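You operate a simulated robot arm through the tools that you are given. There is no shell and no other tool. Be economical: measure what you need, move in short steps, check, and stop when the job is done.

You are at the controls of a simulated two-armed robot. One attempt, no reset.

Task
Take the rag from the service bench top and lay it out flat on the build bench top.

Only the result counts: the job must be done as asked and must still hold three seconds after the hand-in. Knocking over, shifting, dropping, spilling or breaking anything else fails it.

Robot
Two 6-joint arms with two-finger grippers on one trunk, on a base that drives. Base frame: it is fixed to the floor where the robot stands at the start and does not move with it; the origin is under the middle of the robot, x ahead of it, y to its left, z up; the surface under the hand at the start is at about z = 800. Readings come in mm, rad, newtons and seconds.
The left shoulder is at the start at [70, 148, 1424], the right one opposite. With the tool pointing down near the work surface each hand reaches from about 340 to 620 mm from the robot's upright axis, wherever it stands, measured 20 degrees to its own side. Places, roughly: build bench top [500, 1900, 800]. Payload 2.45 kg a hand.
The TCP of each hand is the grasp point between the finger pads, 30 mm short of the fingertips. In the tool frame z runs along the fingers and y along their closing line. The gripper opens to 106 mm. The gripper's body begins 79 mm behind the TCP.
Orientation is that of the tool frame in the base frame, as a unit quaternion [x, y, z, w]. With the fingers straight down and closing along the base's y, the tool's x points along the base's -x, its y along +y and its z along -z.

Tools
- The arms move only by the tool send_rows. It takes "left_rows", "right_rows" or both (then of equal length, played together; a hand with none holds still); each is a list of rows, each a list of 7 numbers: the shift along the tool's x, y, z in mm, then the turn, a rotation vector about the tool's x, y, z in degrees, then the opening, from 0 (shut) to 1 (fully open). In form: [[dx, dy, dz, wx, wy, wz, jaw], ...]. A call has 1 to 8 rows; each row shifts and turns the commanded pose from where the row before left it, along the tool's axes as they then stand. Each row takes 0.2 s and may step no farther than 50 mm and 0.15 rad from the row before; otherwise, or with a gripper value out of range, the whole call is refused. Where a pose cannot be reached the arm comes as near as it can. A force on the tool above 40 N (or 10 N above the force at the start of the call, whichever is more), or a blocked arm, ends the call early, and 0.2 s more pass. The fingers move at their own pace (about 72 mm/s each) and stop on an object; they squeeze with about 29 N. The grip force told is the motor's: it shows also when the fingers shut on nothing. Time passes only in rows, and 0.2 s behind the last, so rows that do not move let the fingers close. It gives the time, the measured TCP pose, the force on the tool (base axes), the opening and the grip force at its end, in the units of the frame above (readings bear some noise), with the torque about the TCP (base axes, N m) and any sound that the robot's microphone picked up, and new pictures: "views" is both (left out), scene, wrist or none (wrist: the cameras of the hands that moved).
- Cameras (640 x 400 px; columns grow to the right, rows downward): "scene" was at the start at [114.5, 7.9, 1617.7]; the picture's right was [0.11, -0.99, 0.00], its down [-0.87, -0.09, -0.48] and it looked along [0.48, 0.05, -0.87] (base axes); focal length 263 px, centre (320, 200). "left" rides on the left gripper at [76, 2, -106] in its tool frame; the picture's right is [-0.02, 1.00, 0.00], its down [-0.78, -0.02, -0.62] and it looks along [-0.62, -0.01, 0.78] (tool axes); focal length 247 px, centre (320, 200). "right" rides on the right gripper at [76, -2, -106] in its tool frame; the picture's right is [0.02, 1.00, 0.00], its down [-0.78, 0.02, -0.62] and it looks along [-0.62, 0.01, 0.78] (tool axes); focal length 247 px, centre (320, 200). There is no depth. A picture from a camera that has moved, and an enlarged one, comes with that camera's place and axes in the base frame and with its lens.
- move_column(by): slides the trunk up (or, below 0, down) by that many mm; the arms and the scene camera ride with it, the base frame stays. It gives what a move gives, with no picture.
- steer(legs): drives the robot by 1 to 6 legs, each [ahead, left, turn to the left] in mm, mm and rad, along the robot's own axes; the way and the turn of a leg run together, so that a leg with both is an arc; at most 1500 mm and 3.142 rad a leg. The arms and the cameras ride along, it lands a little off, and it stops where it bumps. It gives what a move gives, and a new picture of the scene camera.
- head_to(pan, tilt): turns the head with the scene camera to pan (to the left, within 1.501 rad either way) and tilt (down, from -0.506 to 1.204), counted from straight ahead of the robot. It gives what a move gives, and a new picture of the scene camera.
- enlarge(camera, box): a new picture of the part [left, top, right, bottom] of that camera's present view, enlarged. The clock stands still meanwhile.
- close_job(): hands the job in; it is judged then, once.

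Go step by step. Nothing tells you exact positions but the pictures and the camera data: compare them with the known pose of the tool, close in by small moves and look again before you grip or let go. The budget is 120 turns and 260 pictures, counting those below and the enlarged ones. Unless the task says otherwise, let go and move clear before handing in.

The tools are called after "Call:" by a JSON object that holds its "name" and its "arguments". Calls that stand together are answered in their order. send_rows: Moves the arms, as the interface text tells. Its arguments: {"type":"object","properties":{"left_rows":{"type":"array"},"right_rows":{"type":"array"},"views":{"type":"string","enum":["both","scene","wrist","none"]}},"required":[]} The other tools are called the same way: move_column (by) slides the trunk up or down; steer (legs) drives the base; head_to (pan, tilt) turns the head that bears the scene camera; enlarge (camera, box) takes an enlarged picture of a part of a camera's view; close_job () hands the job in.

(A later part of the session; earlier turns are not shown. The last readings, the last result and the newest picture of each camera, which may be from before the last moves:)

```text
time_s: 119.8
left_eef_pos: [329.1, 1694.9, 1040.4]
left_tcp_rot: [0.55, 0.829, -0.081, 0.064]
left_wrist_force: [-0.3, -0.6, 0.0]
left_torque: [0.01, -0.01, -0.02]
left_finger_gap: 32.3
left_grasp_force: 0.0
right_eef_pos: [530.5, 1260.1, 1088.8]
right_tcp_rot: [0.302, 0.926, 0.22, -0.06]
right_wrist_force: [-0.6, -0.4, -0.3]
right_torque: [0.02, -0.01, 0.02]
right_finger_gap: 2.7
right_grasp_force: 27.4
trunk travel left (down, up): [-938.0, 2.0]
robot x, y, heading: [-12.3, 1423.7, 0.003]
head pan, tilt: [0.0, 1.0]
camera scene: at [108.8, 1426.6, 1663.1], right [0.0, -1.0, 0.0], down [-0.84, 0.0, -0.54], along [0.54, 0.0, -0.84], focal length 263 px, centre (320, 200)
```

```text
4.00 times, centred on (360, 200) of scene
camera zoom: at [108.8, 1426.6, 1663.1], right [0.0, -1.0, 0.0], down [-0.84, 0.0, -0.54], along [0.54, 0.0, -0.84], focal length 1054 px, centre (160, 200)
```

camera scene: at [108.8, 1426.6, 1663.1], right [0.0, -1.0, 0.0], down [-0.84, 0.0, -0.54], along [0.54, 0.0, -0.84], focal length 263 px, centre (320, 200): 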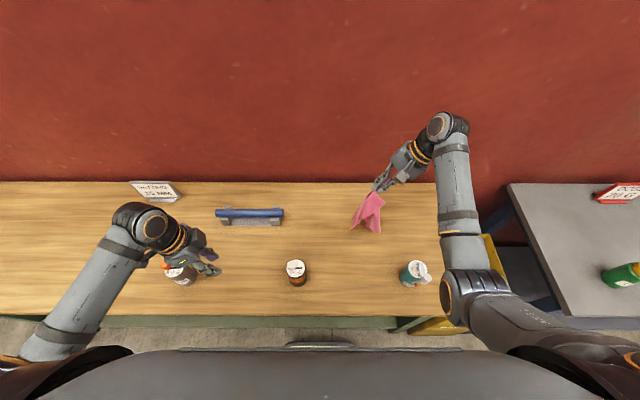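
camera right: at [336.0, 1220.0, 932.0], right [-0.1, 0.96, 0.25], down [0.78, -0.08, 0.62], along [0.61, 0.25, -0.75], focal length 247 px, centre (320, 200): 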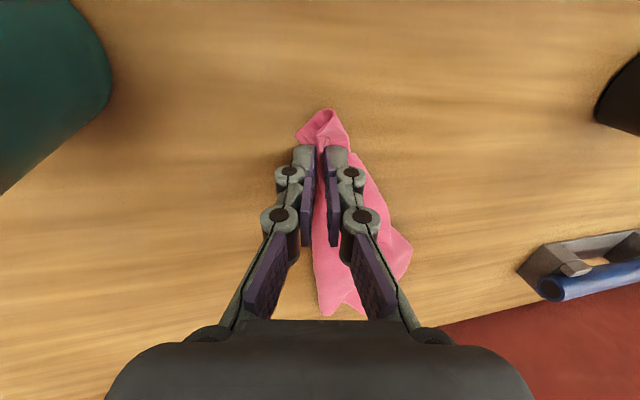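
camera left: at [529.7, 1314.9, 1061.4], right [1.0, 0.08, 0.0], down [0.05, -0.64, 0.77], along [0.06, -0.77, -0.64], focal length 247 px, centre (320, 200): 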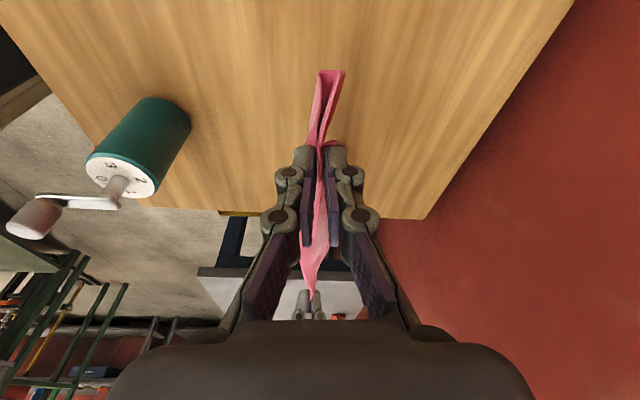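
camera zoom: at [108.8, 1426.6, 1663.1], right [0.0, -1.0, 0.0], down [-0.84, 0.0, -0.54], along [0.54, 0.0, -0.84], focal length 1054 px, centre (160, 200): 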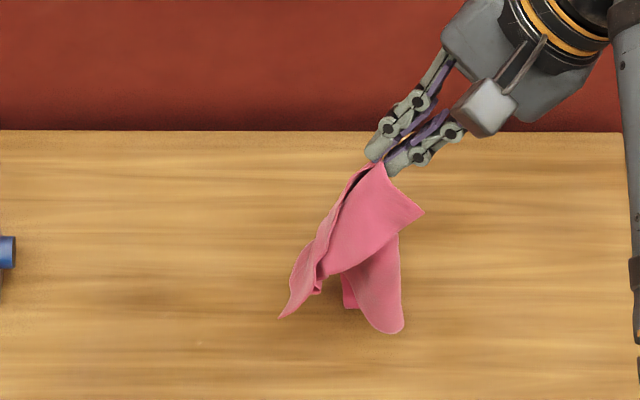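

Corner E now points left, near (496, 1328, 880). I bring the left hand to a ready pose with more inward tilt, then shift the base right and bring the right hand back inward.

Call:
{"name": "send_rows", "arguments": {"left_rows": [[0, 0, 0, 1.7, -4, 5.7, 0.8], [0, 0, 0, 1.7, -4, 5.7, 0.8], [0, 0, 0, 1.7, -4, 5.7, 0.8], [-18, 29.5, 20, 0, 0, 0, 0.8], [-18, 29.5, 20, 0, 0, 0, 0.8], [-18, 29.5, 20, 0, 0, 0, 0.8], [-18, 29.5, 20, 0, 0, 0, 0.8], [-18, 29.5, 20, 0, 0, 0, 0.8]], "views": "none"}}

Call:
{"name": "steer", "arguments": {"legs": [[0, -60, 0], [0, -65, 0]]}}

```text
time_s: 121.6
left_eef_pos: [486.0, 1584.3, 977.3]
left_tcp_rot: [0.656, 0.724, -0.165, 0.135]
left_wrist_force: [0.8, 0.2, -0.3]
left_torque: [0.01, 0.0, -0.01]
left_finger_gap: 84.9
left_grasp_force: 0.1
right_eef_pos: [532.4, 1259.8, 1087.4]
right_tcp_rot: [0.301, 0.926, 0.22, -0.061]
right_wrist_force: [-0.2, -1.4, 0.2]
right_torque: [0.02, 0.04, 0.02]
right_finger_gap: 0.2
right_grasp_force: 24.2
trunk travel left (down, up): [-938.0, 2.0]
robot x, y, heading: [-12.9, 1425.7, 0.003]
head pan, tilt: [0.0, 1.0]
```

```text
time_s: 123.1
left_eef_pos: [484.4, 1470.4, 976.4]
left_tcp_rot: [0.656, 0.723, -0.167, 0.139]
left_wrist_force: [0.3, 1.3, -1.1]
left_torque: [-0.1, 0.02, 0.01]
left_finger_gap: 84.9
left_grasp_force: 0.1
right_eef_pos: [531.2, 1146.2, 1090.6]
right_tcp_rot: [0.3, 0.927, 0.216, -0.059]
right_wrist_force: [0.8, 0.2, 1.1]
right_torque: [-0.14, -0.02, -0.01]
right_finger_gap: 0.3
right_grasp_force: 25.0
trunk travel left (down, up): [-938.0, 2.0]
robot x, y, heading: [-9.9, 1299.3, 0.003]
head pan, tilt: [0.0, 1.0]
camera scene: at [108.9, 1318.1, 1663.0], right [0.01, -1.0, 0.01], down [-0.84, -0.01, -0.54], along [0.54, -0.01, -0.84], focal length 263 px, centre (320, 200)
```

scene: 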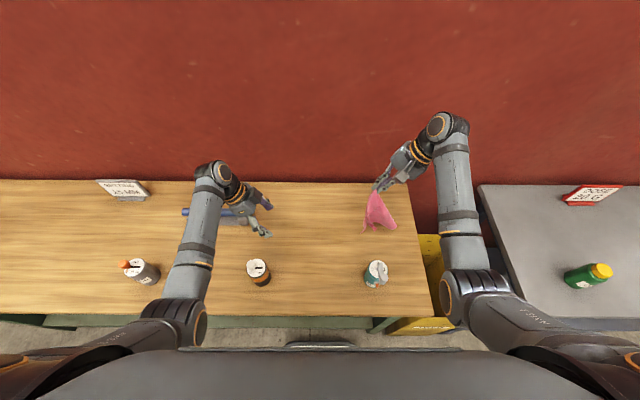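

Still held. I bring the right hand inward gently.

Call:
{"name": "send_rows", "arguments": {"right_rows": [[10.6, 14.5, 8.7, 0, 0, 0, 0], [10.6, 14.5, 8.7, 0, 0, 0, 0], [10.6, 14.5, 8.7, 0, 0, 0, 0], [10.6, 14.5, 8.7, 0, 0, 0, 0], [10.6, 14.5, 8.7, 0, 0, 0, 0]], "views": "none"}}

Call:
{"name": "enlarge", "arguments": {"camera": "scene", "box": [230, 150, 410, 262]}}

Call:
{"name": "enlarge", "arguments": {"camera": "left", "box": [0, 0, 640, 400]}}

```text
time_s: 124.3
left_eef_pos: [484.3, 1465.1, 977.7]
left_tcp_rot: [0.657, 0.723, -0.165, 0.137]
left_wrist_force: [-0.5, -0.3, -1.0]
left_torque: [0.01, 0.0, 0.02]
left_finger_gap: 84.6
left_grasp_force: 0.0
right_eef_pos: [530.7, 1240.6, 1088.5]
right_tcp_rot: [0.3, 0.926, 0.219, -0.06]
right_wrist_force: [0.5, 0.2, -0.9]
right_torque: [-0.06, -0.01, 0.0]
right_finger_gap: 3.0
right_grasp_force: 28.8
trunk travel left (down, up): [-938.0, 2.0]
robot x, y, heading: [-10.3, 1302.3, 0.009]
head pan, tilt: [0.0, 1.0]
```

```text
3.56 times, centred on (320, 206) of scene
camera zoom: at [109.2, 1306.6, 1663.1], right [0.0, -1.0, 0.0], down [-0.84, -0.01, -0.54], along [0.54, 0.0, -0.84], focal length 936 px, centre (320, 179)
```

zoom: 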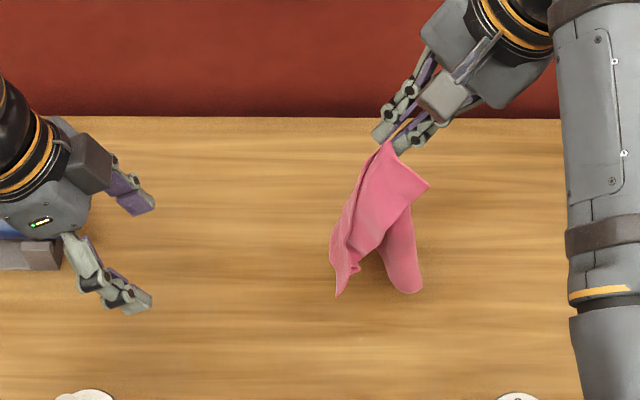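

```text
1.00 times, centred on (320, 200) of left (not enlarged: the box is as wide or as high as the picture)
camera zoom: at [479.9, 1577.6, 1042.3], right [1.0, 0.07, -0.05], down [0.07, -0.45, 0.89], along [0.04, -0.89, -0.45], focal length 247 px, centre (320, 200)
```

zoom: 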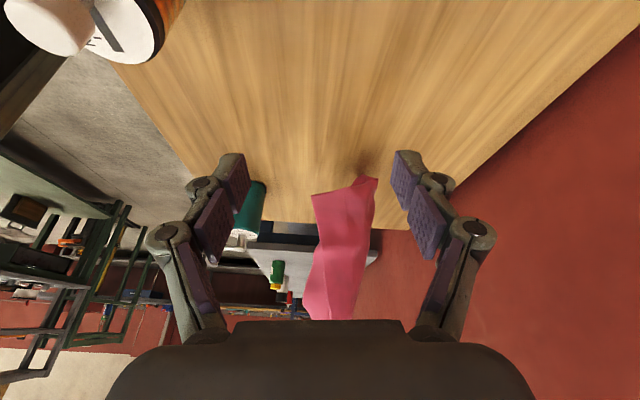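

Corner E is at about (483, 1291, 888), its sheet facing mostly ±y. So the left jaw should close along y and slide onto the edge from the robot side; I turn the left wrist back and position it there.

Call:
{"name": "send_rows", "arguments": {"left_rows": [[0, 0, 0, 0, 0, -8.5, 0.8], [0, 0, 0, 0, 0, -8.5, 0.8], [0, 0, 0, 0, 0, -8.5, 0.8], [0, 0, 0, 0, 0, -8.5, 0.8], [0, 0, 0, 0, 0, -8.5, 0.8], [0, 0, 0, 0, 0, -8.5, 0.8], [0, 0, 0, 0, 0, -8.5, 0.8], [0, 0, 0, 0, 0, -8.5, 0.8]], "views": "none"}}

Call:
{"name": "send_rows", "arguments": {"left_rows": [[7, 0, 0, 0, 0, -8, 0.8], [7, 0, 0, 0, 0, -8, 0.8], [15, -23.6, 28, 0, 0, 0, 0.8], [15, -23.6, 28, 0, 0, 0, 0.8], [15, -23.6, 28, 0, 0, 0, 0.8], [15, -23.6, 28, 0, 0, 0, 0.8]], "views": "both"}}

```text
time_s: 126.1
left_eef_pos: [483.3, 1463.0, 977.0]
left_tcp_rot: [0.138, 0.967, -0.212, 0.021]
left_wrist_force: [-0.1, 0.3, -0.6]
left_torque: [-0.04, -0.01, 0.0]
left_finger_gap: 84.8
left_grasp_force: 0.1
right_eef_pos: [530.5, 1237.9, 1088.2]
right_tcp_rot: [0.301, 0.926, 0.22, -0.06]
right_wrist_force: [0.2, -0.2, -0.7]
right_torque: [0.04, 0.0, -0.01]
right_finger_gap: 0.4
right_grasp_force: 25.0
trunk travel left (down, up): [-938.0, 2.0]
robot x, y, heading: [-8.0, 1298.8, 0.001]
head pan, tilt: [0.0, 1.0]
```

```text
time_s: 127.7
left_eef_pos: [413.1, 1367.0, 908.2]
left_tcp_rot: [0.004, 0.983, -0.183, -0.002]
left_wrist_force: [1.0, -0.6, -0.4]
left_torque: [-0.02, -0.03, 0.01]
left_finger_gap: 84.8
left_grasp_force: 0.0
right_eef_pos: [531.2, 1237.7, 1088.4]
right_tcp_rot: [0.3, 0.926, 0.22, -0.061]
right_wrist_force: [0.2, -0.8, 1.0]
right_torque: [0.02, 0.02, 0.02]
right_finger_gap: 0.4
right_grasp_force: 26.1
trunk travel left (down, up): [-938.0, 2.0]
robot x, y, heading: [-10.7, 1299.8, 0.003]
head pan, tilt: [0.0, 1.0]
stopped in row 6 (left hand): the arm was blocked; the commanded pose is now the measured one
camera scene: at [109.4, 1303.6, 1663.1], right [0.0, -1.0, 0.0], down [-0.84, 0.0, -0.54], along [0.54, 0.0, -0.84], focal length 263 px, centre (320, 200)
camera left: at [338.3, 1407.0, 1007.3], right [0.03, 0.93, -0.36], down [0.79, 0.2, 0.58], along [0.62, -0.3, -0.73], focal length 247 px, centre (320, 200)
```

scene: 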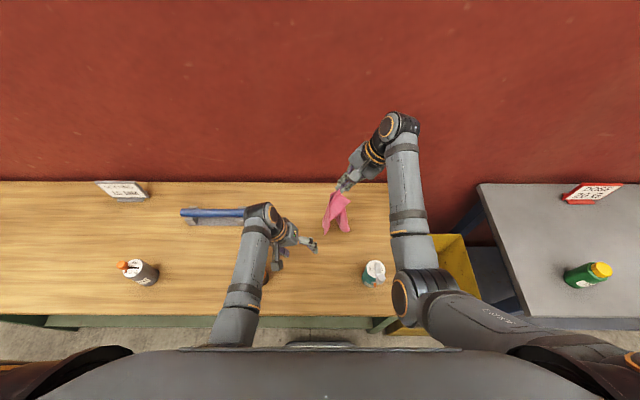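
left: 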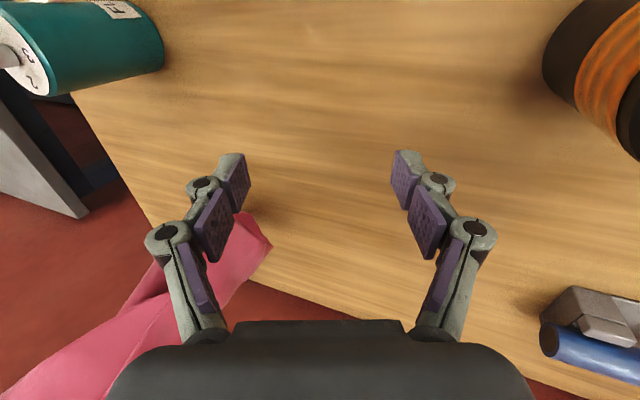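

The left elbow is blocked when the hand is this close in. Instead I bring the rag to it: right hand inward another 45 mm, with more tilt on the left.

Call:
{"name": "send_rows", "arguments": {"left_rows": [[-10, 0, 0, 3, 0, 0, 0.8], [-10, 0, 0, 3, 0, 0, 0.8], [0, 0, 0, 3, 0, 0, 0.8], [0, 0, 0, 0, 0, 0, 0.8]], "right_rows": [[6, 8.2, 4.9, 0, 0, 0, 0], [6, 8.2, 4.9, 0, 0, 0, 0], [6, 8.2, 4.9, 0, 0, 0, 0], [6, 8.2, 4.9, 0, 0, 0, 0]], "views": "wrist"}}

Call:
{"name": "enlarge", "arguments": {"camera": "scene", "box": [250, 170, 390, 257]}}

```text
time_s: 128.7
left_eef_pos: [434.6, 1364.5, 909.1]
left_tcp_rot: [0.003, 0.965, -0.261, -0.001]
left_wrist_force: [-0.2, -0.3, 0.1]
left_torque: [0.02, 0.0, 0.0]
left_finger_gap: 84.9
left_grasp_force: 0.0
right_eef_pos: [533.3, 1269.1, 1086.0]
right_tcp_rot: [0.306, 0.927, 0.211, -0.056]
right_wrist_force: [0.5, -0.6, 0.6]
right_torque: [0.04, 0.04, 0.01]
right_finger_gap: 0.4
right_grasp_force: 26.2
trunk travel left (down, up): [-938.0, 2.0]
robot x, y, heading: [-11.7, 1299.8, 0.007]
head pan, tilt: [0.0, 1.0]
camera right: at [467.6, 1263.9, 1197.8], right [0.57, 0.74, 0.36], down [0.63, -0.68, 0.39], along [0.53, 0.0, -0.85], focal length 247 px, centre (320, 200)
camera left: at [358.1, 1419.1, 1000.4], right [0.03, 0.86, -0.5], down [0.79, 0.29, 0.54], along [0.62, -0.41, -0.67], focal length 247 px, centre (320, 200)
```

right: 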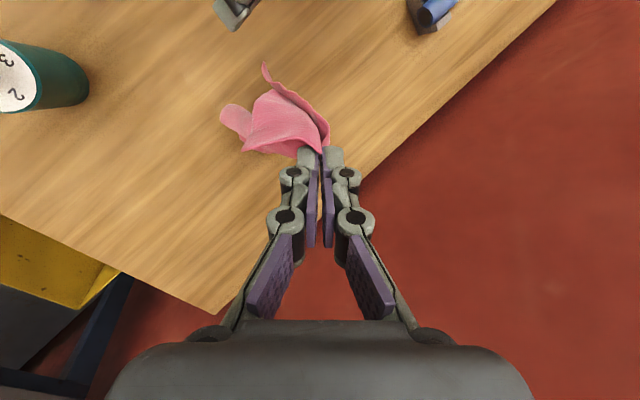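
left: 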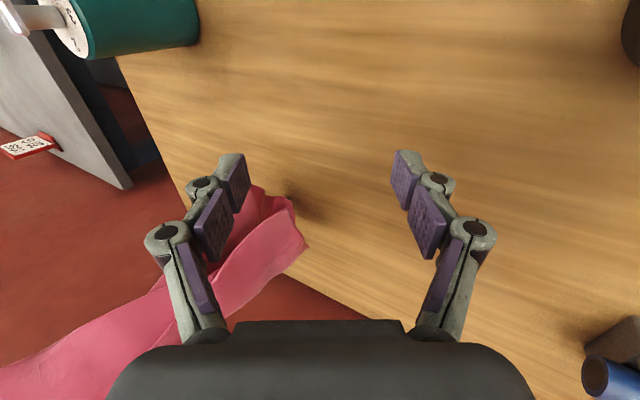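

```text
4.57 times, centred on (320, 214) of scene
camera zoom: at [109.2, 1301.8, 1663.1], right [0.0, -1.0, 0.0], down [-0.84, 0.0, -0.54], along [0.54, 0.0, -0.84], focal length 1204 px, centre (320, 138)
```

zoom: 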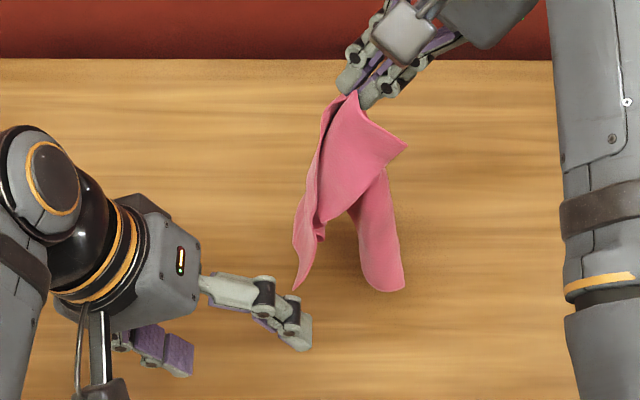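

Triangulated: E sits 50 mm ahead, 22 mm inward and 42 mm below the left TCP in its tool frame. I slide the open jaw over it in small steps.

Call:
{"name": "send_rows", "arguments": {"left_rows": [[-14, -8, 10, 0, 0, 0, 0.8], [-14, -7, 10, 0, 0, 0, 0.8], [-13, -7, 10, 0, 0, 0, 0.8], [-12, 0, 0, 0, 0, 0, 0.8], [0, 0, 0, 0, 0, 0, 0.8]], "views": "wrist"}}

Call:
{"name": "enlarge", "arguments": {"camera": "scene", "box": [250, 170, 390, 257]}}

```text
time_s: 129.9
left_eef_pos: [487.7, 1330.0, 894.0]
left_tcp_rot: [0.004, 0.965, -0.261, -0.002]
left_wrist_force: [-0.6, 0.5, -0.1]
left_torque: [-0.01, -0.01, -0.05]
left_finger_gap: 84.9
left_grasp_force: 0.1
right_eef_pos: [533.5, 1269.3, 1087.7]
right_tcp_rot: [0.306, 0.927, 0.212, -0.055]
right_wrist_force: [0.9, 0.5, -0.1]
right_torque: [0.02, -0.02, -0.05]
right_finger_gap: 2.3
right_grasp_force: 33.4
trunk travel left (down, up): [-938.0, 2.0]
robot x, y, heading: [-7.7, 1298.9, 0.003]
head pan, tilt: [0.0, 1.0]
camera left: at [411.3, 1385.0, 986.1], right [0.03, 0.86, -0.5], down [0.79, 0.29, 0.54], along [0.62, -0.41, -0.67], focal length 247 px, centre (320, 200)
```

left: 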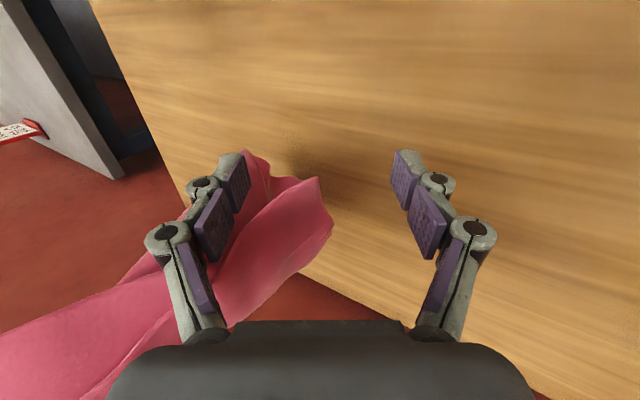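

```text
4.57 times, centred on (320, 214) of scene
camera zoom: at [109.1, 1302.4, 1663.1], right [0.0, -1.0, 0.0], down [-0.84, 0.0, -0.54], along [0.54, 0.0, -0.84], focal length 1204 px, centre (320, 138)
```

zoom: 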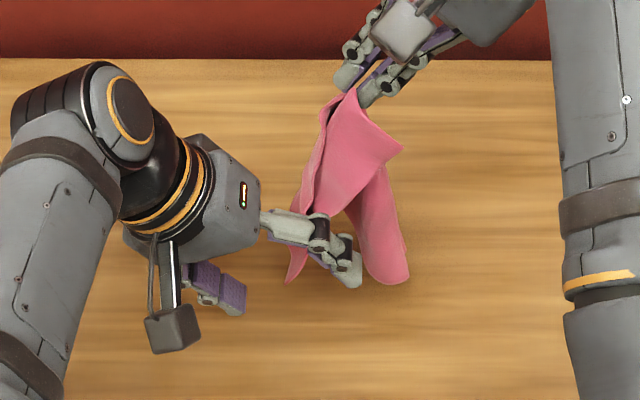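

Corner E is between the pads. I close the left jaw.

Call:
{"name": "send_rows", "arguments": {"left_rows": [[-8, 0, 0, 0, 0, 0, 0.5], [0, 0, 0, 0, 0, 0, 0.2], [0, 0, 0, 0, 0, 0, 0], [0, 0, 0, 0, 0, 0, 0], [0, 0, 0, 0, 0, 0, 0]], "views": "wrist"}}

Call:
{"name": "enlarge", "arguments": {"camera": "scene", "box": [250, 170, 390, 257]}}

```text
time_s: 131.1
left_eef_pos: [496.2, 1331.3, 893.9]
left_tcp_rot: [0.003, 0.965, -0.262, -0.003]
left_wrist_force: [0.3, 0.4, -0.3]
left_torque: [0.0, -0.04, -0.01]
left_finger_gap: 0.6
left_grasp_force: 29.3
right_eef_pos: [535.0, 1269.7, 1087.4]
right_tcp_rot: [0.306, 0.927, 0.212, -0.054]
right_wrist_force: [0.2, 0.6, -0.4]
right_torque: [0.01, 0.01, -0.01]
right_finger_gap: 2.7
right_grasp_force: 34.2
trunk travel left (down, up): [-938.0, 2.0]
robot x, y, heading: [-9.0, 1297.7, -0.0]
head pan, tilt: [0.0, 1.0]
camera left: at [419.5, 1385.1, 985.9], right [0.03, 0.86, -0.5], down [0.79, 0.29, 0.54], along [0.62, -0.41, -0.67], focal length 247 px, centre (320, 200)
```

left: 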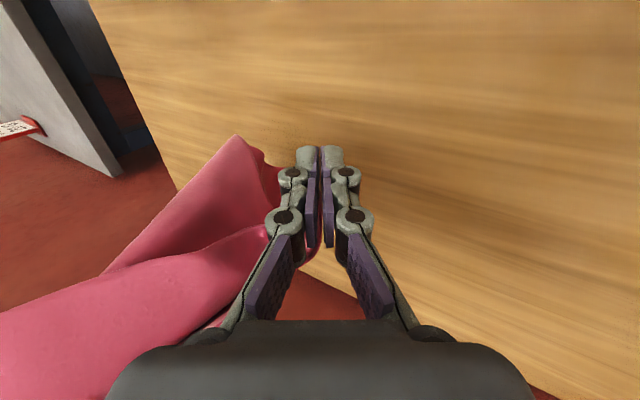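

```text
4.57 times, centred on (320, 214) of scene
camera zoom: at [109.4, 1302.5, 1663.1], right [0.0, -1.0, 0.0], down [-0.84, 0.0, -0.54], along [0.54, 0.0, -0.84], focal length 1204 px, centre (320, 138)
```

zoom: 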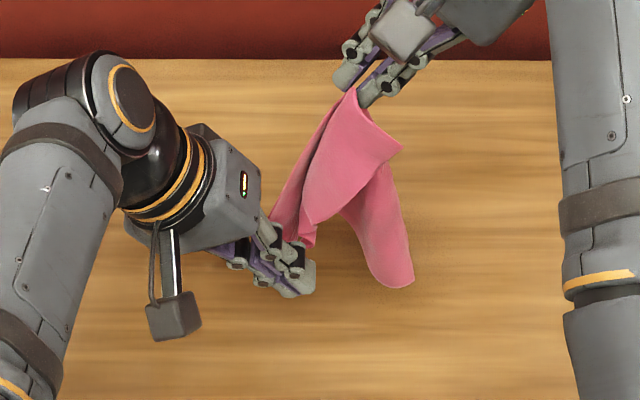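

Cloth seems captured in the left jaw (0.6 mm). I test by pulling the left hand gently outward.

Call:
{"name": "send_rows", "arguments": {"left_rows": [[0, 14, -6, 0, 0, 0, 0], [0, 14, -6, 0, 0, 0, 0], [0, 14, -6, 0, 0, 0, 0], [0, 14, -6, 0, 0, 0, 0]], "views": "wrist"}}

Call:
{"name": "enlarge", "arguments": {"camera": "scene", "box": [250, 170, 390, 257]}}

```text
time_s: 132.1
left_eef_pos: [496.4, 1389.5, 886.1]
left_tcp_rot: [0.003, 0.965, -0.261, -0.003]
left_wrist_force: [0.7, 0.4, -0.1]
left_torque: [-0.01, 0.01, 0.02]
left_finger_gap: 0.3
left_grasp_force: 28.9
right_eef_pos: [534.4, 1270.6, 1088.0]
right_tcp_rot: [0.305, 0.927, 0.212, -0.054]
right_wrist_force: [0.4, 0.6, 0.2]
right_torque: [-0.01, 0.02, 0.01]
right_finger_gap: 0.0
right_grasp_force: 28.7
trunk travel left (down, up): [-938.0, 2.0]
robot x, y, heading: [-11.2, 1301.6, 0.006]
head pan, tilt: [0.0, 1.0]
camera left: at [419.6, 1445.3, 978.3], right [0.03, 0.86, -0.5], down [0.79, 0.29, 0.54], along [0.62, -0.41, -0.67], focal length 247 px, centre (320, 200)
```

left: 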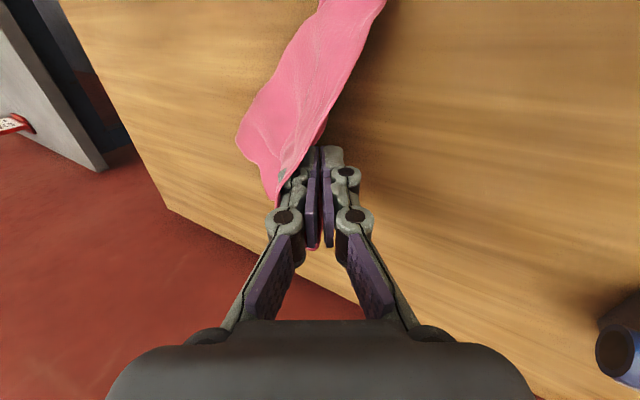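

```text
4.57 times, centred on (320, 214) of scene
camera zoom: at [109.4, 1303.4, 1663.1], right [0.0, -1.0, 0.0], down [-0.84, 0.0, -0.54], along [0.54, 0.0, -0.84], focal length 1204 px, centre (320, 138)
```

zoom: 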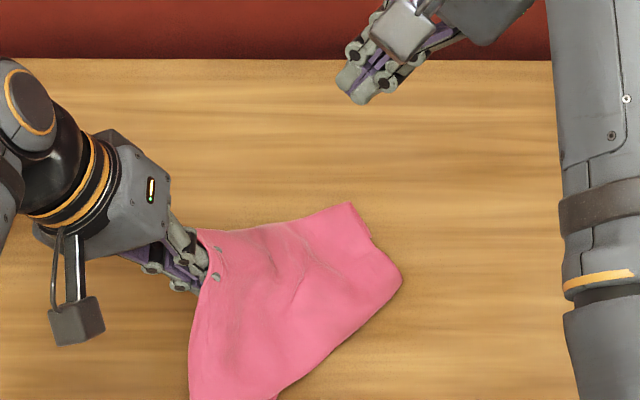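

The right jaw slipped off, but the left holds its corner and the rag has flopped out broadly. I let it settle and look.

Call:
{"name": "send_rows", "arguments": {"left_rows": [[0, 0, 0, 0, 0, 0, 0], [0, 0, 0, 0, 0, 0, 0]], "views": "none"}}

Call:
{"name": "enlarge", "arguments": {"camera": "scene", "box": [250, 190, 410, 290]}}

Call:
{"name": "enlarge", "arguments": {"camera": "left", "box": [0, 0, 640, 400]}}

```text
time_s: 132.7
left_eef_pos: [496.4, 1390.5, 887.9]
left_tcp_rot: [0.003, 0.965, -0.262, -0.003]
left_wrist_force: [0.6, 0.6, -0.1]
left_torque: [0.02, 0.02, -0.01]
left_finger_gap: 1.0
left_grasp_force: 28.9
right_eef_pos: [533.7, 1269.5, 1086.7]
right_tcp_rot: [0.305, 0.927, 0.212, -0.055]
right_wrist_force: [0.4, -0.3, -0.3]
right_torque: [0.04, -0.01, 0.03]
right_finger_gap: 0.0
right_grasp_force: 28.5
trunk travel left (down, up): [-938.0, 2.0]
robot x, y, heading: [-9.1, 1299.4, 0.007]
head pan, tilt: [0.0, 1.0]
```

```text
4.00 times, centred on (330, 240) of scene
camera zoom: at [109.4, 1302.8, 1663.1], right [0.0, -1.0, 0.0], down [-0.84, 0.0, -0.54], along [0.54, 0.0, -0.84], focal length 1054 px, centre (280, 40)
```

zoom: 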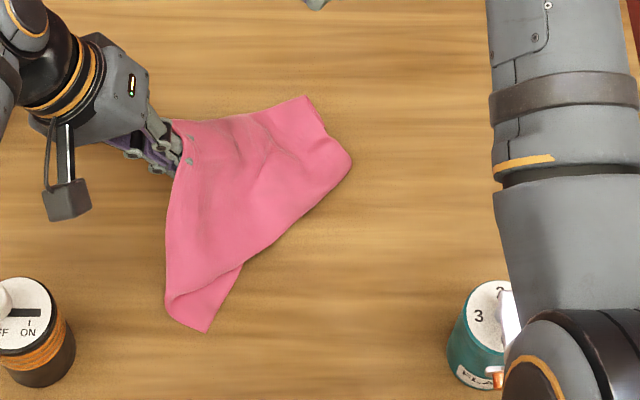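

```text
1.00 times, centred on (320, 200) of left (not enlarged: the box is as wide or as high as the picture)
camera zoom: at [419.5, 1445.1, 978.3], right [0.03, 0.86, -0.5], down [0.79, 0.29, 0.54], along [0.62, -0.41, -0.67], focal length 247 px, centre (320, 200)
```

zoom: 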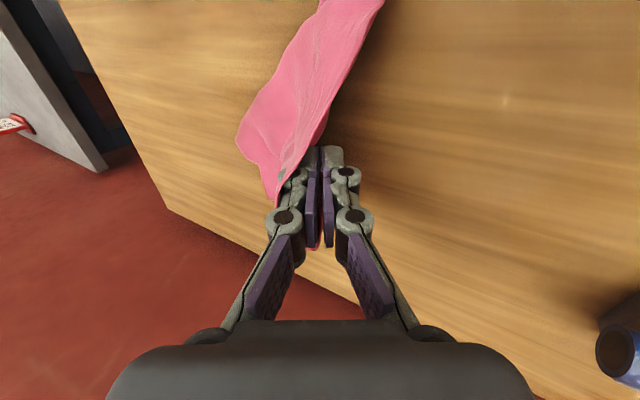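

The rag has fallen into a broad, mostly open shape, with the left hand holding one corner. I lower the trunk to set that corner down, release, and withdraw the left hand outward.

Call:
{"name": "move_column", "arguments": {"by": -40}}

Call:
{"name": "send_rows", "arguments": {"left_rows": [[0, 10, 6, 0, 0, 0, 0], [0, 0, 4, 0, 0, 0, 0], [0, 0, 0, 0, 0, 0, 0.15], [0, 0, 0, 0, 0, 0, 0.2], [0, 4, -20, 0, 0, 0, 0.2], [0, 10, -40, 0, 0, 0, 0.2], [0, 10, -40, 0, 0, 0, 0.2], [0, 20, -35, 0, 0, 0, 0.2]], "views": "scene"}}

Call:
{"name": "enlarge", "arguments": {"camera": "scene", "box": [260, 195, 370, 285]}}

```text
time_s: 133.6
left_eef_pos: [495.4, 1390.0, 847.8]
left_tcp_rot: [0.004, 0.965, -0.261, -0.002]
left_wrist_force: [-0.2, 0.4, -0.7]
left_torque: [0.02, 0.05, 0.0]
left_finger_gap: 0.5
left_grasp_force: 29.0
right_eef_pos: [533.8, 1269.1, 1047.9]
right_tcp_rot: [0.304, 0.927, 0.211, -0.054]
right_wrist_force: [-0.5, 0.1, -0.5]
right_torque: [0.02, 0.01, -0.02]
right_finger_gap: 0.0
right_grasp_force: 28.2
trunk travel left (down, up): [-898.0, 42.0]
robot x, y, heading: [-11.8, 1301.0, 0.002]
head pan, tilt: [0.0, 1.0]
```

```text
time_s: 135.3
left_eef_pos: [494.0, 1499.9, 927.3]
left_tcp_rot: [0.003, 0.965, -0.262, -0.003]
left_wrist_force: [-0.6, 0.7, 0.7]
left_torque: [0.0, -0.01, 0.07]
left_finger_gap: 21.2
left_grasp_force: 0.0
right_eef_pos: [533.5, 1270.0, 1047.2]
right_tcp_rot: [0.305, 0.927, 0.212, -0.053]
right_wrist_force: [0.5, 0.3, -0.2]
right_torque: [-0.02, 0.02, -0.03]
right_finger_gap: 0.2
right_grasp_force: 28.3
trunk travel left (down, up): [-898.0, 42.0]
robot x, y, heading: [-9.5, 1308.5, 0.007]
head pan, tilt: [0.0, 1.0]
camera scene: at [109.2, 1304.3, 1623.1], right [0.0, -1.0, 0.0], down [-0.84, 0.0, -0.54], along [0.54, 0.0, -0.84], focal length 263 px, centre (320, 200)
```

scene: 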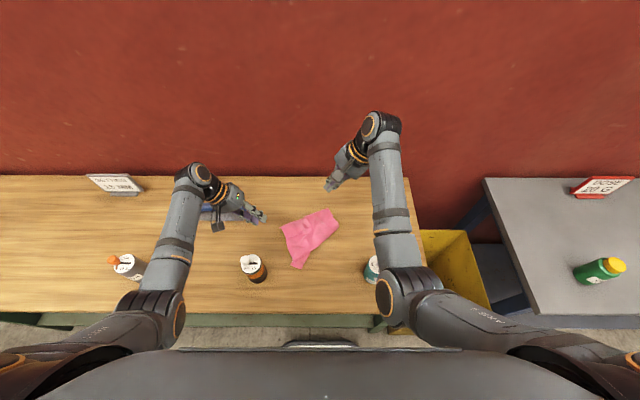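

```text
4.44 times, centred on (315, 240) of scene
camera zoom: at [109.2, 1304.3, 1623.1], right [0.0, -1.0, 0.0], down [-0.84, 0.0, -0.54], along [0.54, 0.0, -0.84], focal length 1171 px, centre (342, 22)
```

zoom: 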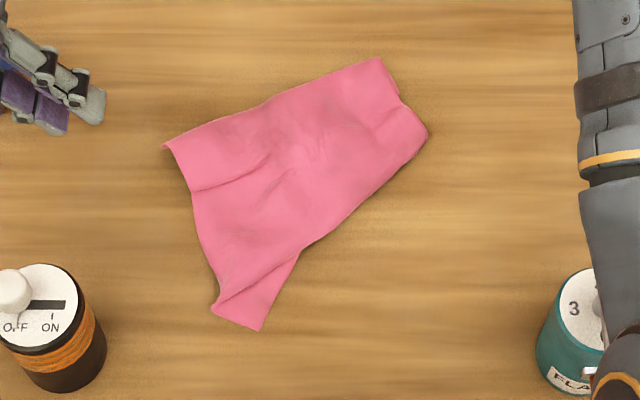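

Much better: the rag lies mostly open, with corners A (521, 1442) and T (601, 1273) exposed and only the near part folded underneath. Lifting by the A–T edge with both hands should let the under-fold drop open. I turn both wrists for that.

Call:
{"name": "send_rows", "arguments": {"left_rows": [[0, 0, -6, 0, 0, 8.5, 0.36], [0, 0, -6, 0, 0, 8.5, 0.36], [0, 0, -6, 0, 0, 8.5, 0.36], [0, 0, 0, 0, 0, 8.5, 0.36], [0, 0, 0, 0, 0, 8.5, 0.36], [0, 0, 0, 0, 0, 8.5, 0.36], [0, 0, 0, 0, 0, 8.5, 0.36], [0, 0, 0, 0, 0, 8.5, 0.36]], "right_rows": [[0, 0, 0, 0, 0, -8.5, 0.36], [0, 0, 0, 0, 0, -8.5, 0.36], [0, 0, 0, 0, 0, -8.5, 0.36], [0, 0, 0, 0, 0, -8.5, 0.36], [0, 0, 0, 0, 0, -8.5, 0.36], [0, 0, 0, 0, 0, -8.5, 0.36], [0, 0, 0, 0, 0, -8.5, 0.36], [0, 0, 0, 0, 0, -8.5, 0.36]], "views": "none"}}

Call:
{"name": "send_rows", "arguments": {"left_rows": [[0, 0, 0, 0, 0, 8, 0.36], [0, 0, 0, 0, 0, 8, 0.36], [0, 0, 0, 0, 0, 0, 0.36], [0, 0, 0, 0, 0, 0, 0.36], [0, 0, 0, 0, 0, 0, 0.36], [0, 0, 0, 0, 0, 0, 0.36]], "right_rows": [[0, 0, 0, 0, 0, -8.5, 0.36], [0, 0, 0, 0, 0, -8.5, 0.36], [0, 0, 0, 0, 0, -8.5, 0.36], [0, 0, 0, 0, 0, -8.5, 0.36], [0, 0, 0, 0, 0, -8.5, 0.36], [0, 0, 0, 0, 0, -8.5, 0.36]], "views": "none"}}

Call:
{"name": "steer", "arguments": {"legs": [[0, 50, 0]]}}

```text
time_s: 137.2
left_eef_pos: [497.0, 1508.3, 943.7]
left_tcp_rot: [0.544, 0.798, -0.217, 0.144]
left_wrist_force: [0.9, 0.3, 0.3]
left_torque: [-0.02, 0.03, 0.01]
left_finger_gap: 38.3
left_grasp_force: 0.1
right_eef_pos: [535.2, 1270.3, 1047.3]
right_tcp_rot: [-0.267, 0.938, 0.206, 0.074]
right_wrist_force: [-0.3, 0.3, 0.5]
right_torque: [-0.01, 0.01, 0.0]
right_finger_gap: 38.4
right_grasp_force: 0.1
trunk travel left (down, up): [-898.0, 42.0]
robot x, y, heading: [-6.3, 1302.3, 0.001]
head pan, tilt: [0.0, 1.0]
```

```text
time_s: 138.6
left_eef_pos: [496.2, 1509.5, 943.7]
left_tcp_rot: [0.649, 0.715, -0.196, 0.173]
left_wrist_force: [-0.1, 0.3, -0.6]
left_torque: [0.02, -0.03, 0.03]
left_finger_gap: 38.1
left_grasp_force: 0.1
right_eef_pos: [534.1, 1270.0, 1047.1]
right_tcp_rot: [-0.645, 0.732, 0.154, 0.157]
right_wrist_force: [-0.6, 0.1, 0.2]
right_torque: [0.0, 0.01, 0.01]
right_finger_gap: 37.9
right_grasp_force: 0.1
trunk travel left (down, up): [-898.0, 42.0]
robot x, y, heading: [-9.3, 1302.3, 0.002]
head pan, tilt: [0.0, 1.0]
```

```text
time_s: 139.5
left_eef_pos: [496.8, 1552.5, 945.2]
left_tcp_rot: [0.649, 0.715, -0.194, 0.171]
left_wrist_force: [-0.7, -1.7, 0.6]
left_torque: [0.06, 0.0, -0.02]
left_finger_gap: 38.2
left_grasp_force: 0.1
right_eef_pos: [534.2, 1312.9, 1047.0]
right_tcp_rot: [-0.644, 0.732, 0.157, 0.158]
right_wrist_force: [-0.4, -1.0, -0.1]
right_torque: [0.04, -0.01, -0.01]
right_finger_gap: 38.4
right_grasp_force: 0.0
trunk travel left (down, up): [-898.0, 42.0]
robot x, y, heading: [-10.7, 1350.5, 0.005]
head pan, tilt: [0.0, 1.0]
camera scene: at [109.0, 1341.7, 1623.1], right [0.0, -1.0, -0.01], down [-0.84, 0.0, -0.54], along [0.54, 0.01, -0.84], focal length 263 px, centre (320, 200)
```

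scene: 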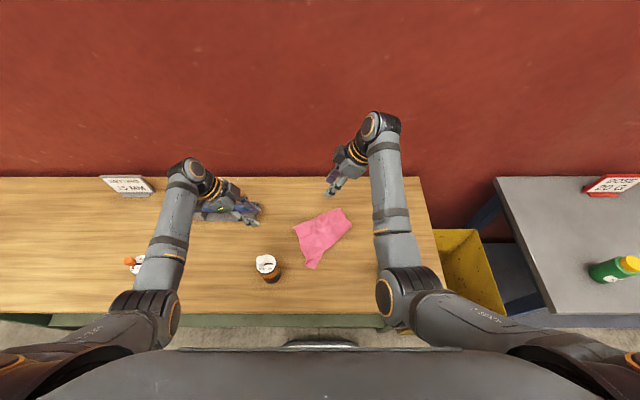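

Both wrists are set. I bring both hands to just above their pinch spots near A and T.

Call:
{"name": "send_rows", "arguments": {"left_rows": [[-19, 1.4, 31, 0, 0, 0, 0.36], [-19, 1.4, 31, 0, 0, 0, 0.36], [-19, 1.4, 31, 0, 0, 0, 0.36], [-19, 1.4, 31, 0, 0, 0, 0.36], [0, 0, 0, 0, 0, 0, 0.36]], "right_rows": [[27.3, -11.1, 32.9, 0, 0, 0, 0.36], [27.3, -11.1, 32.9, 0, 0, 0, 0.36], [27.3, -11.1, 32.9, 0, 0, 0, 0.36], [27.3, -11.1, 32.9, 0, 0, 0, 0.36], [0, 0, 0, 0, 0, 0, 0.36]], "views": "both"}}

```text
time_s: 140.7
left_eef_pos: [508.4, 1426.9, 875.1]
left_tcp_rot: [0.649, 0.715, -0.196, 0.174]
left_wrist_force: [-0.3, 0.6, 0.3]
left_torque: [0.05, -0.01, 0.03]
left_finger_gap: 38.5
left_grasp_force: 0.0
right_eef_pos: [568.0, 1270.6, 880.9]
right_tcp_rot: [-0.644, 0.733, 0.154, 0.157]
right_wrist_force: [0.3, -0.2, -0.2]
right_torque: [0.0, -0.01, -0.04]
right_finger_gap: 38.1
right_grasp_force: 0.1
trunk travel left (down, up): [-898.0, 42.0]
robot x, y, heading: [-9.3, 1350.0, 0.009]
head pan, tilt: [0.0, 1.0]
camera scene: at [108.4, 1350.9, 1623.2], right [0.0, -1.0, 0.0], down [-0.84, 0.0, -0.54], along [0.54, 0.0, -0.84], focal length 263 px, centre (320, 200)
camera right: at [556.7, 1156.7, 942.9], right [-0.99, 0.11, 0.01], down [0.06, 0.44, 0.9], along [0.09, 0.89, -0.44], focal length 247 px, centre (320, 200)
camera left: at [502.5, 1546.2, 929.2], right [1.0, 0.06, -0.04], down [0.06, -0.36, 0.93], along [0.04, -0.93, -0.36], focal length 247 px, centre (320, 200)
```

scene: 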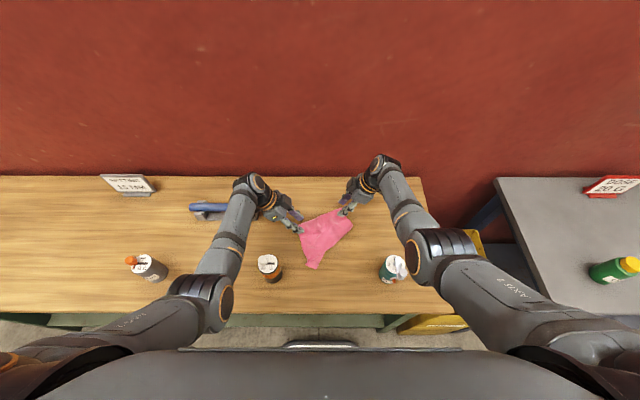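
right: 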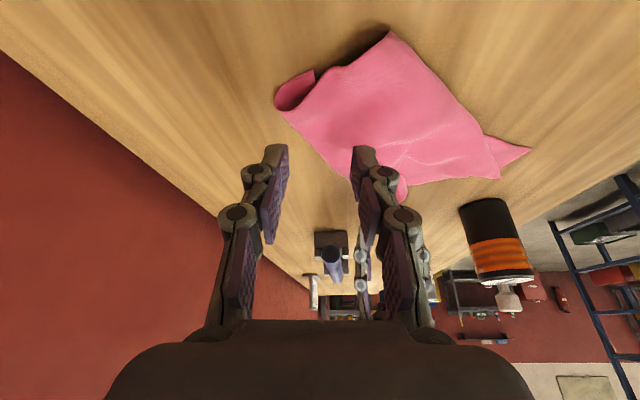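
left: 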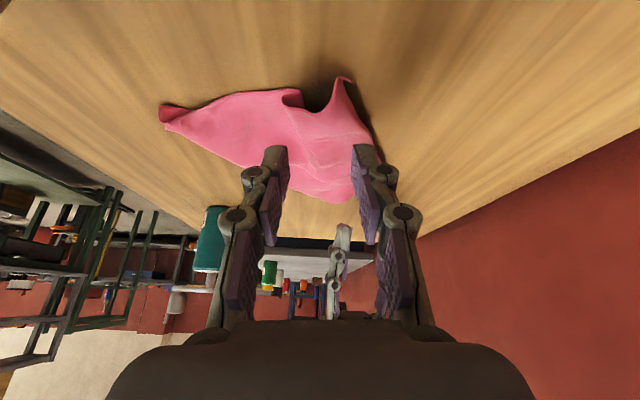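

Both jaws are over single-layer cloth near A and T. I descend, press lightly, and pinch.

Call:
{"name": "send_rows", "arguments": {"left_rows": [[11, 1.3, 19, 0, 0, 0, 0.36], [8, 0.9, 14, 0, 0, 0, 0.36], [3.5, 0.3, 6.5, 0, 0, 0, 0.36], [0, 0, 1, 0, 0, 0, 0.25], [0, 0, 0, 0, 0, 0, 0.13], [0, 0, 0, 0, 0, 0, 0], [0, 0, 0, 0, 0, 0, 0], [0, 0, 0, 0, 0, 0, 0]], "right_rows": [[10, -0.6, 21, 0, 0, 0, 0.36], [8, -0.5, 16, 0, 0, 0, 0.36], [3.5, -0.2, 8.5, 0, 0, 0, 0.36], [0, 0, 1, 0, 0, 0, 0.25], [0, 0, 0, 0, 0, 0, 0.13], [0, 0, 0, 0, 0, 0, 0], [0, 0, 0, 0, 0, 0, 0], [0, 0, 0, 0, 0, 0, 0]], "views": "wrist"}}

```text
time_s: 142.5
left_eef_pos: [507.1, 1428.2, 830.4]
left_tcp_rot: [0.649, 0.715, -0.194, 0.176]
left_wrist_force: [-3.0, -1.1, 24.5]
left_torque: [-0.15, 0.37, -0.09]
left_finger_gap: 4.1
left_grasp_force: 25.5
right_eef_pos: [548.8, 1264.5, 842.7]
right_tcp_rot: [-0.644, 0.733, 0.153, 0.157]
right_wrist_force: [0.6, 0.7, -0.3]
right_torque: [0.01, 0.01, -0.02]
right_finger_gap: 0.1
right_grasp_force: 28.5
right hand out of reach, approached as far as the arm can: row 1, 2, 3
trunk travel left (down, up): [-898.0, 42.0]
robot x, y, heading: [-10.3, 1350.2, -0.0]
head pan, tilt: [0.0, 1.0]
camera right: at [537.9, 1150.4, 905.9], right [-0.99, 0.1, 0.01], down [0.06, 0.44, 0.9], along [0.09, 0.89, -0.44], focal length 247 px, centre (320, 200)
camera left: at [501.4, 1547.0, 884.4], right [1.0, 0.06, -0.04], down [0.06, -0.36, 0.93], along [0.04, -0.93, -0.36], focal length 247 px, centre (320, 200)
```

right: 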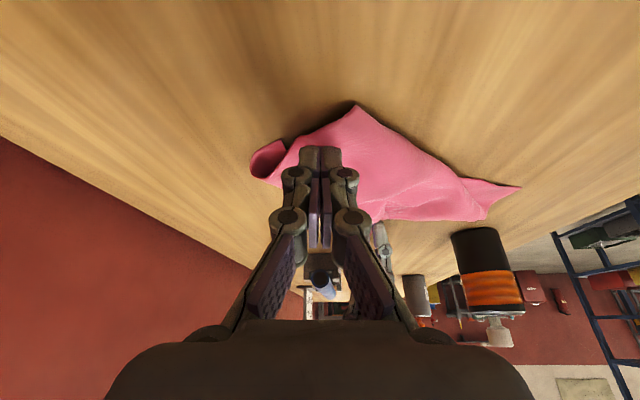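
left: 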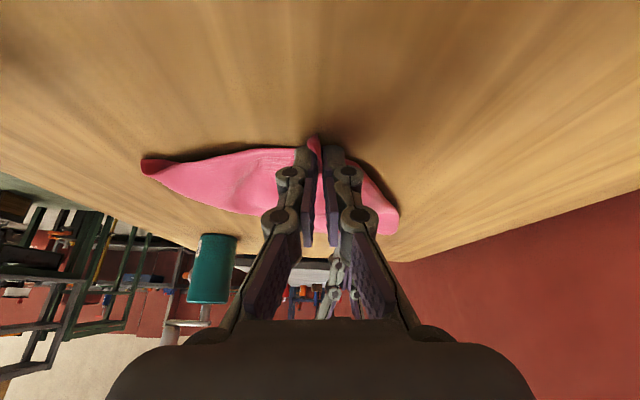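

The left hand has A (4 mm); the right was just out of reach at that height. I raise both slightly, lower the trunk 35 mm to gain reach, then redo the right pinch.

Call:
{"name": "send_rows", "arguments": {"left_rows": [[-8.7, -1, -15, 0, 0, 0, 0], [-8.7, -1, -15, 0, 0, 0, 0], [0, 0, 0, 0, 0, 0, 0]], "right_rows": [[-11.5, -8.6, -14.2, 0, 0, 0, 0.36], [-11.5, -8.6, -14.2, 0, 0, 0, 0.36], [0, 0, 0, 0, 0, 0, 0.36]], "views": "none"}}

Call:
{"name": "move_column", "arguments": {"by": -35}}

Call:
{"name": "enlarge", "arguments": {"camera": "right", "box": [0, 0, 640, 400]}}

Call:
{"name": "enlarge", "arguments": {"camera": "scene", "box": [260, 170, 400, 270]}}

```text
time_s: 143.3
left_eef_pos: [510.0, 1429.0, 863.3]
left_tcp_rot: [0.649, 0.715, -0.196, 0.173]
left_wrist_force: [-0.2, 1.1, 1.7]
left_torque: [-0.03, 0.01, 0.02]
left_finger_gap: 1.2
left_grasp_force: 27.0
right_eef_pos: [570.5, 1270.6, 876.6]
right_tcp_rot: [-0.643, 0.734, 0.154, 0.155]
right_wrist_force: [0.8, -0.5, 0.3]
right_torque: [0.01, 0.02, 0.02]
right_finger_gap: 38.5
right_grasp_force: 0.1
trunk travel left (down, up): [-898.0, 42.0]
robot x, y, heading: [-11.2, 1347.7, 0.001]
head pan, tilt: [0.0, 1.0]
```

```text
time_s: 144.1
left_eef_pos: [509.7, 1427.5, 832.2]
left_tcp_rot: [0.65, 0.714, -0.194, 0.175]
left_wrist_force: [-2.1, 4.1, 28.9]
left_torque: [-0.09, -0.62, 0.22]
left_finger_gap: 3.0
left_grasp_force: 33.9
right_eef_pos: [569.0, 1270.5, 842.9]
right_tcp_rot: [-0.645, 0.732, 0.154, 0.157]
right_wrist_force: [0.2, 0.0, 0.8]
right_torque: [0.02, 0.0, 0.01]
right_finger_gap: 38.2
right_grasp_force: 0.0
trunk travel left (down, up): [-863.0, 77.0]
robot x, y, heading: [-10.1, 1350.1, 0.004]
head pan, tilt: [0.0, 1.0]
```

```text
1.00 times, centred on (320, 200) of right (not enlarged: the box is as wide or as high as the picture)
camera zoom: at [557.9, 1156.6, 906.0], right [-0.99, 0.1, 0.01], down [0.06, 0.44, 0.9], along [0.09, 0.89, -0.44], focal length 247 px, centre (320, 200)
```

zoom: 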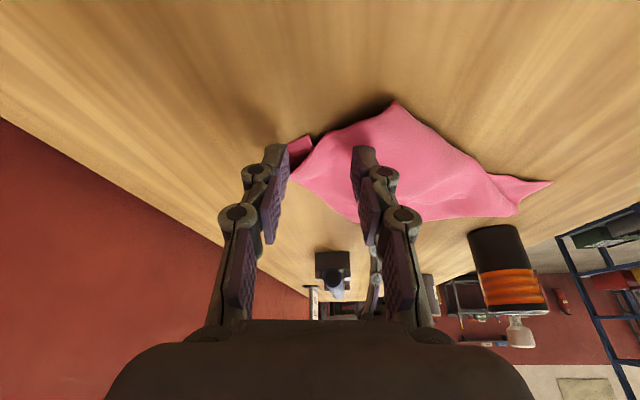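

```text
4.00 times, centred on (330, 220) of scene
camera zoom: at [105.4, 1351.1, 1588.7], right [0.0, -1.0, 0.0], down [-0.84, 0.0, -0.54], along [0.54, 0.0, -0.84], focal length 1054 px, centre (280, 120)
```

zoom: 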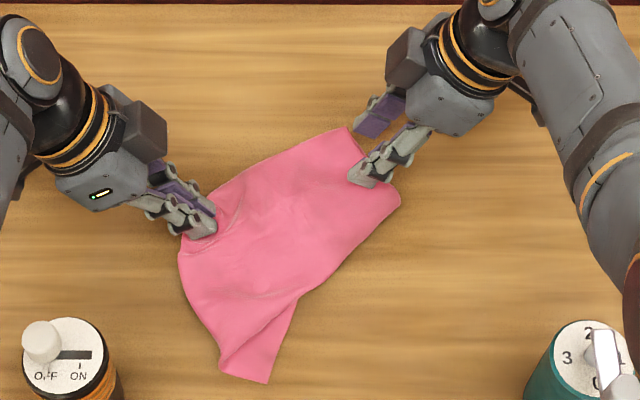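

The left holds A against the bench; the right jaw hovers 10 mm above T's edge. I shift it slightly inward, touch down and pinch.

Call:
{"name": "send_rows", "arguments": {"left_rows": [[-1.5, 0, -3, 0, 0, 0, 0], [0, 0, 0, 0, 0, 0, 0], [0, 0, 0, 0, 0, 0, 0], [0, 0, 0, 0, 0, 0, 0], [0, 0, 0, 0, 0, 0, 0], [0, 0, 0, 0, 0, 0, 0], [0, 0, 0, 0, 0, 0, 0]], "right_rows": [[-3, 0.6, 7, 0, 0, 0, 0.38], [-2.5, 0.6, 9, 0, 0, 0, 0.38], [0, 0, 1, 0, 0, 0, 0.38], [0, 0, 0.5, 0, 0, 0, 0.25], [0, 0, 0, 0, 0, 0, 0.13], [0, 0, 0, 0, 0, 0, 0], [0, 0, 0, 0, 0, 0, 0]], "views": "wrist"}}

```text
time_s: 145.7
left_eef_pos: [508.8, 1428.7, 833.4]
left_tcp_rot: [0.649, 0.715, -0.195, 0.173]
left_wrist_force: [-0.4, -0.4, -1.0]
left_torque: [-0.01, 0.03, -0.03]
left_finger_gap: 5.6
left_grasp_force: 28.3
right_eef_pos: [568.4, 1281.2, 832.3]
right_tcp_rot: [-0.643, 0.734, 0.152, 0.157]
right_wrist_force: [2.8, 1.0, 10.5]
right_torque: [-0.14, 0.53, 0.16]
right_finger_gap: 4.7
right_grasp_force: 37.5
trunk travel left (down, up): [-863.0, 77.0]
robot x, y, heading: [-5.0, 1348.8, 0.006]
head pan, tilt: [0.0, 1.0]
camera right: at [557.5, 1168.3, 893.9], right [-0.99, 0.11, 0.01], down [0.06, 0.44, 0.9], along [0.09, 0.89, -0.44], focal length 247 px, centre (320, 200)
camera left: at [502.4, 1547.7, 886.5], right [1.0, 0.06, -0.04], down [0.06, -0.36, 0.93], along [0.04, -0.93, -0.36], focal length 247 px, centre (320, 200)
```

right: 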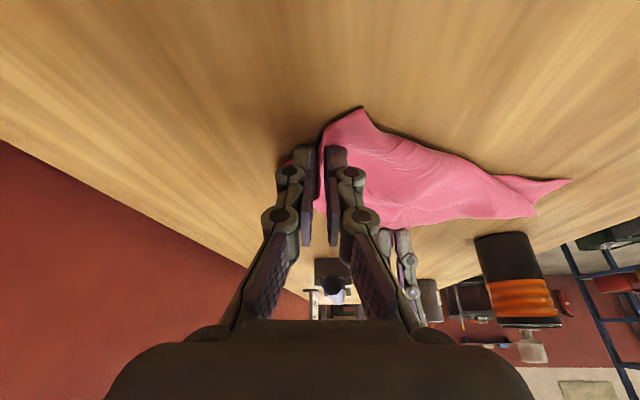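
left: 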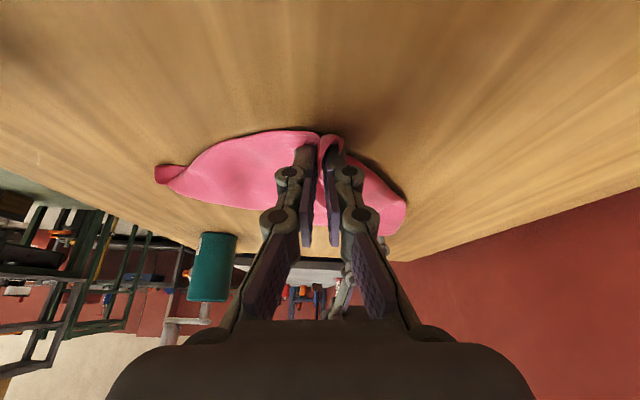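

Both corners are gripped well (5.6 and 4.7 mm). I lift slowly, squaring the held edge along y, and then raise the trunk.

Call:
{"name": "send_rows", "arguments": {"left_rows": [[-12, 3, -22, 0, 0, 0, 0], [-18, 4, -33, 0, 0, 0, 0], [-18, 4, -33, 0, 0, 0, 0], [-18, 4, -33, 0, 0, 0, 0], [-12, 3, -22, 0, 0, 0, 0]], "right_rows": [[-10, 6, -23, 0, 0, 0, 0], [-15, 8, -34.4, 0, 0, 0, 0], [-15, 8, -34.4, 0, 0, 0, 0], [-15, 8, -34.4, 0, 0, 0, 0], [-10, 6, -23, 0, 0, 0, 0]], "views": "none"}}

Call:
{"name": "move_column", "arguments": {"by": 75}}

Call:
{"name": "enlarge", "arguments": {"camera": "scene", "box": [230, 150, 410, 262]}}

Call:
{"name": "enlarge", "arguments": {"camera": "left", "box": [0, 0, 640, 400]}}

```text
time_s: 146.9
left_eef_pos: [535.3, 1435.1, 991.9]
left_tcp_rot: [0.649, 0.714, -0.197, 0.173]
left_wrist_force: [-0.9, -0.6, 0.5]
left_torque: [0.04, -0.19, 0.05]
left_finger_gap: 3.8
left_grasp_force: 38.1
right_eef_pos: [630.5, 1292.3, 942.4]
right_tcp_rot: [-0.644, 0.733, 0.154, 0.154]
right_wrist_force: [0.2, -0.5, 0.0]
right_torque: [-0.04, 0.01, 0.02]
right_finger_gap: 4.4
right_grasp_force: 27.4
right hand out of reach, approached as far as the arm can: row 1, 2, 3, 4, 5
trunk travel left (down, up): [-863.0, 77.0]
robot x, y, heading: [-11.8, 1351.2, 0.002]
head pan, tilt: [0.0, 1.0]
```

```text
time_s: 148.0
left_eef_pos: [535.5, 1435.9, 1067.5]
left_tcp_rot: [0.649, 0.715, -0.195, 0.174]
left_wrist_force: [2.2, 0.9, -1.9]
left_torque: [0.0, -0.03, 0.0]
left_finger_gap: 1.0
left_grasp_force: 22.1
right_eef_pos: [631.1, 1291.8, 1017.0]
right_tcp_rot: [-0.644, 0.733, 0.154, 0.155]
right_wrist_force: [-0.1, -0.2, -0.5]
right_torque: [0.01, 0.02, 0.02]
right_finger_gap: 2.4
right_grasp_force: 24.3
trunk travel left (down, up): [-938.0, 2.0]
robot x, y, heading: [-10.2, 1348.0, 0.006]
head pan, tilt: [0.0, 1.0]
```

```text
3.56 times, centred on (320, 206) of scene
camera zoom: at [108.9, 1352.0, 1663.1], right [0.0, -1.0, 0.0], down [-0.84, 0.0, -0.54], along [0.54, 0.0, -0.84], focal length 936 px, centre (320, 179)
```

zoom: 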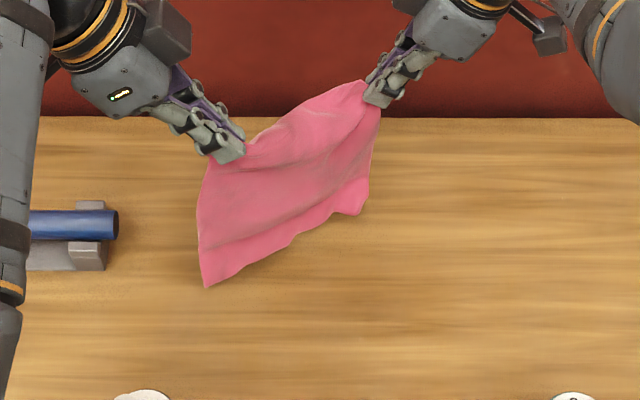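

```text
1.00 times, centred on (320, 200) of left (not enlarged: the box is as wide or as high as the picture)
camera zoom: at [530.9, 1554.0, 1120.8], right [1.0, 0.06, -0.04], down [0.06, -0.36, 0.93], along [0.04, -0.93, -0.36], focal length 247 px, centre (320, 200)
```

zoom: 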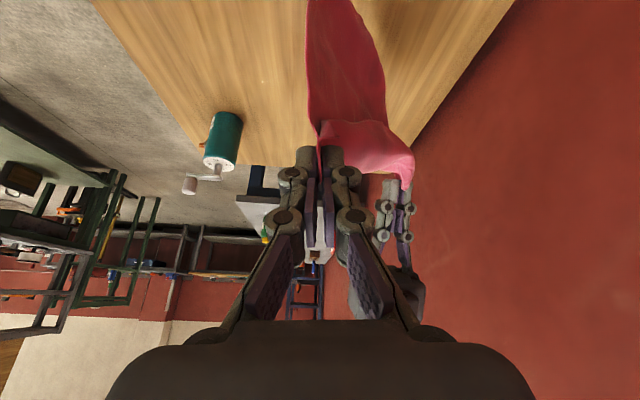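

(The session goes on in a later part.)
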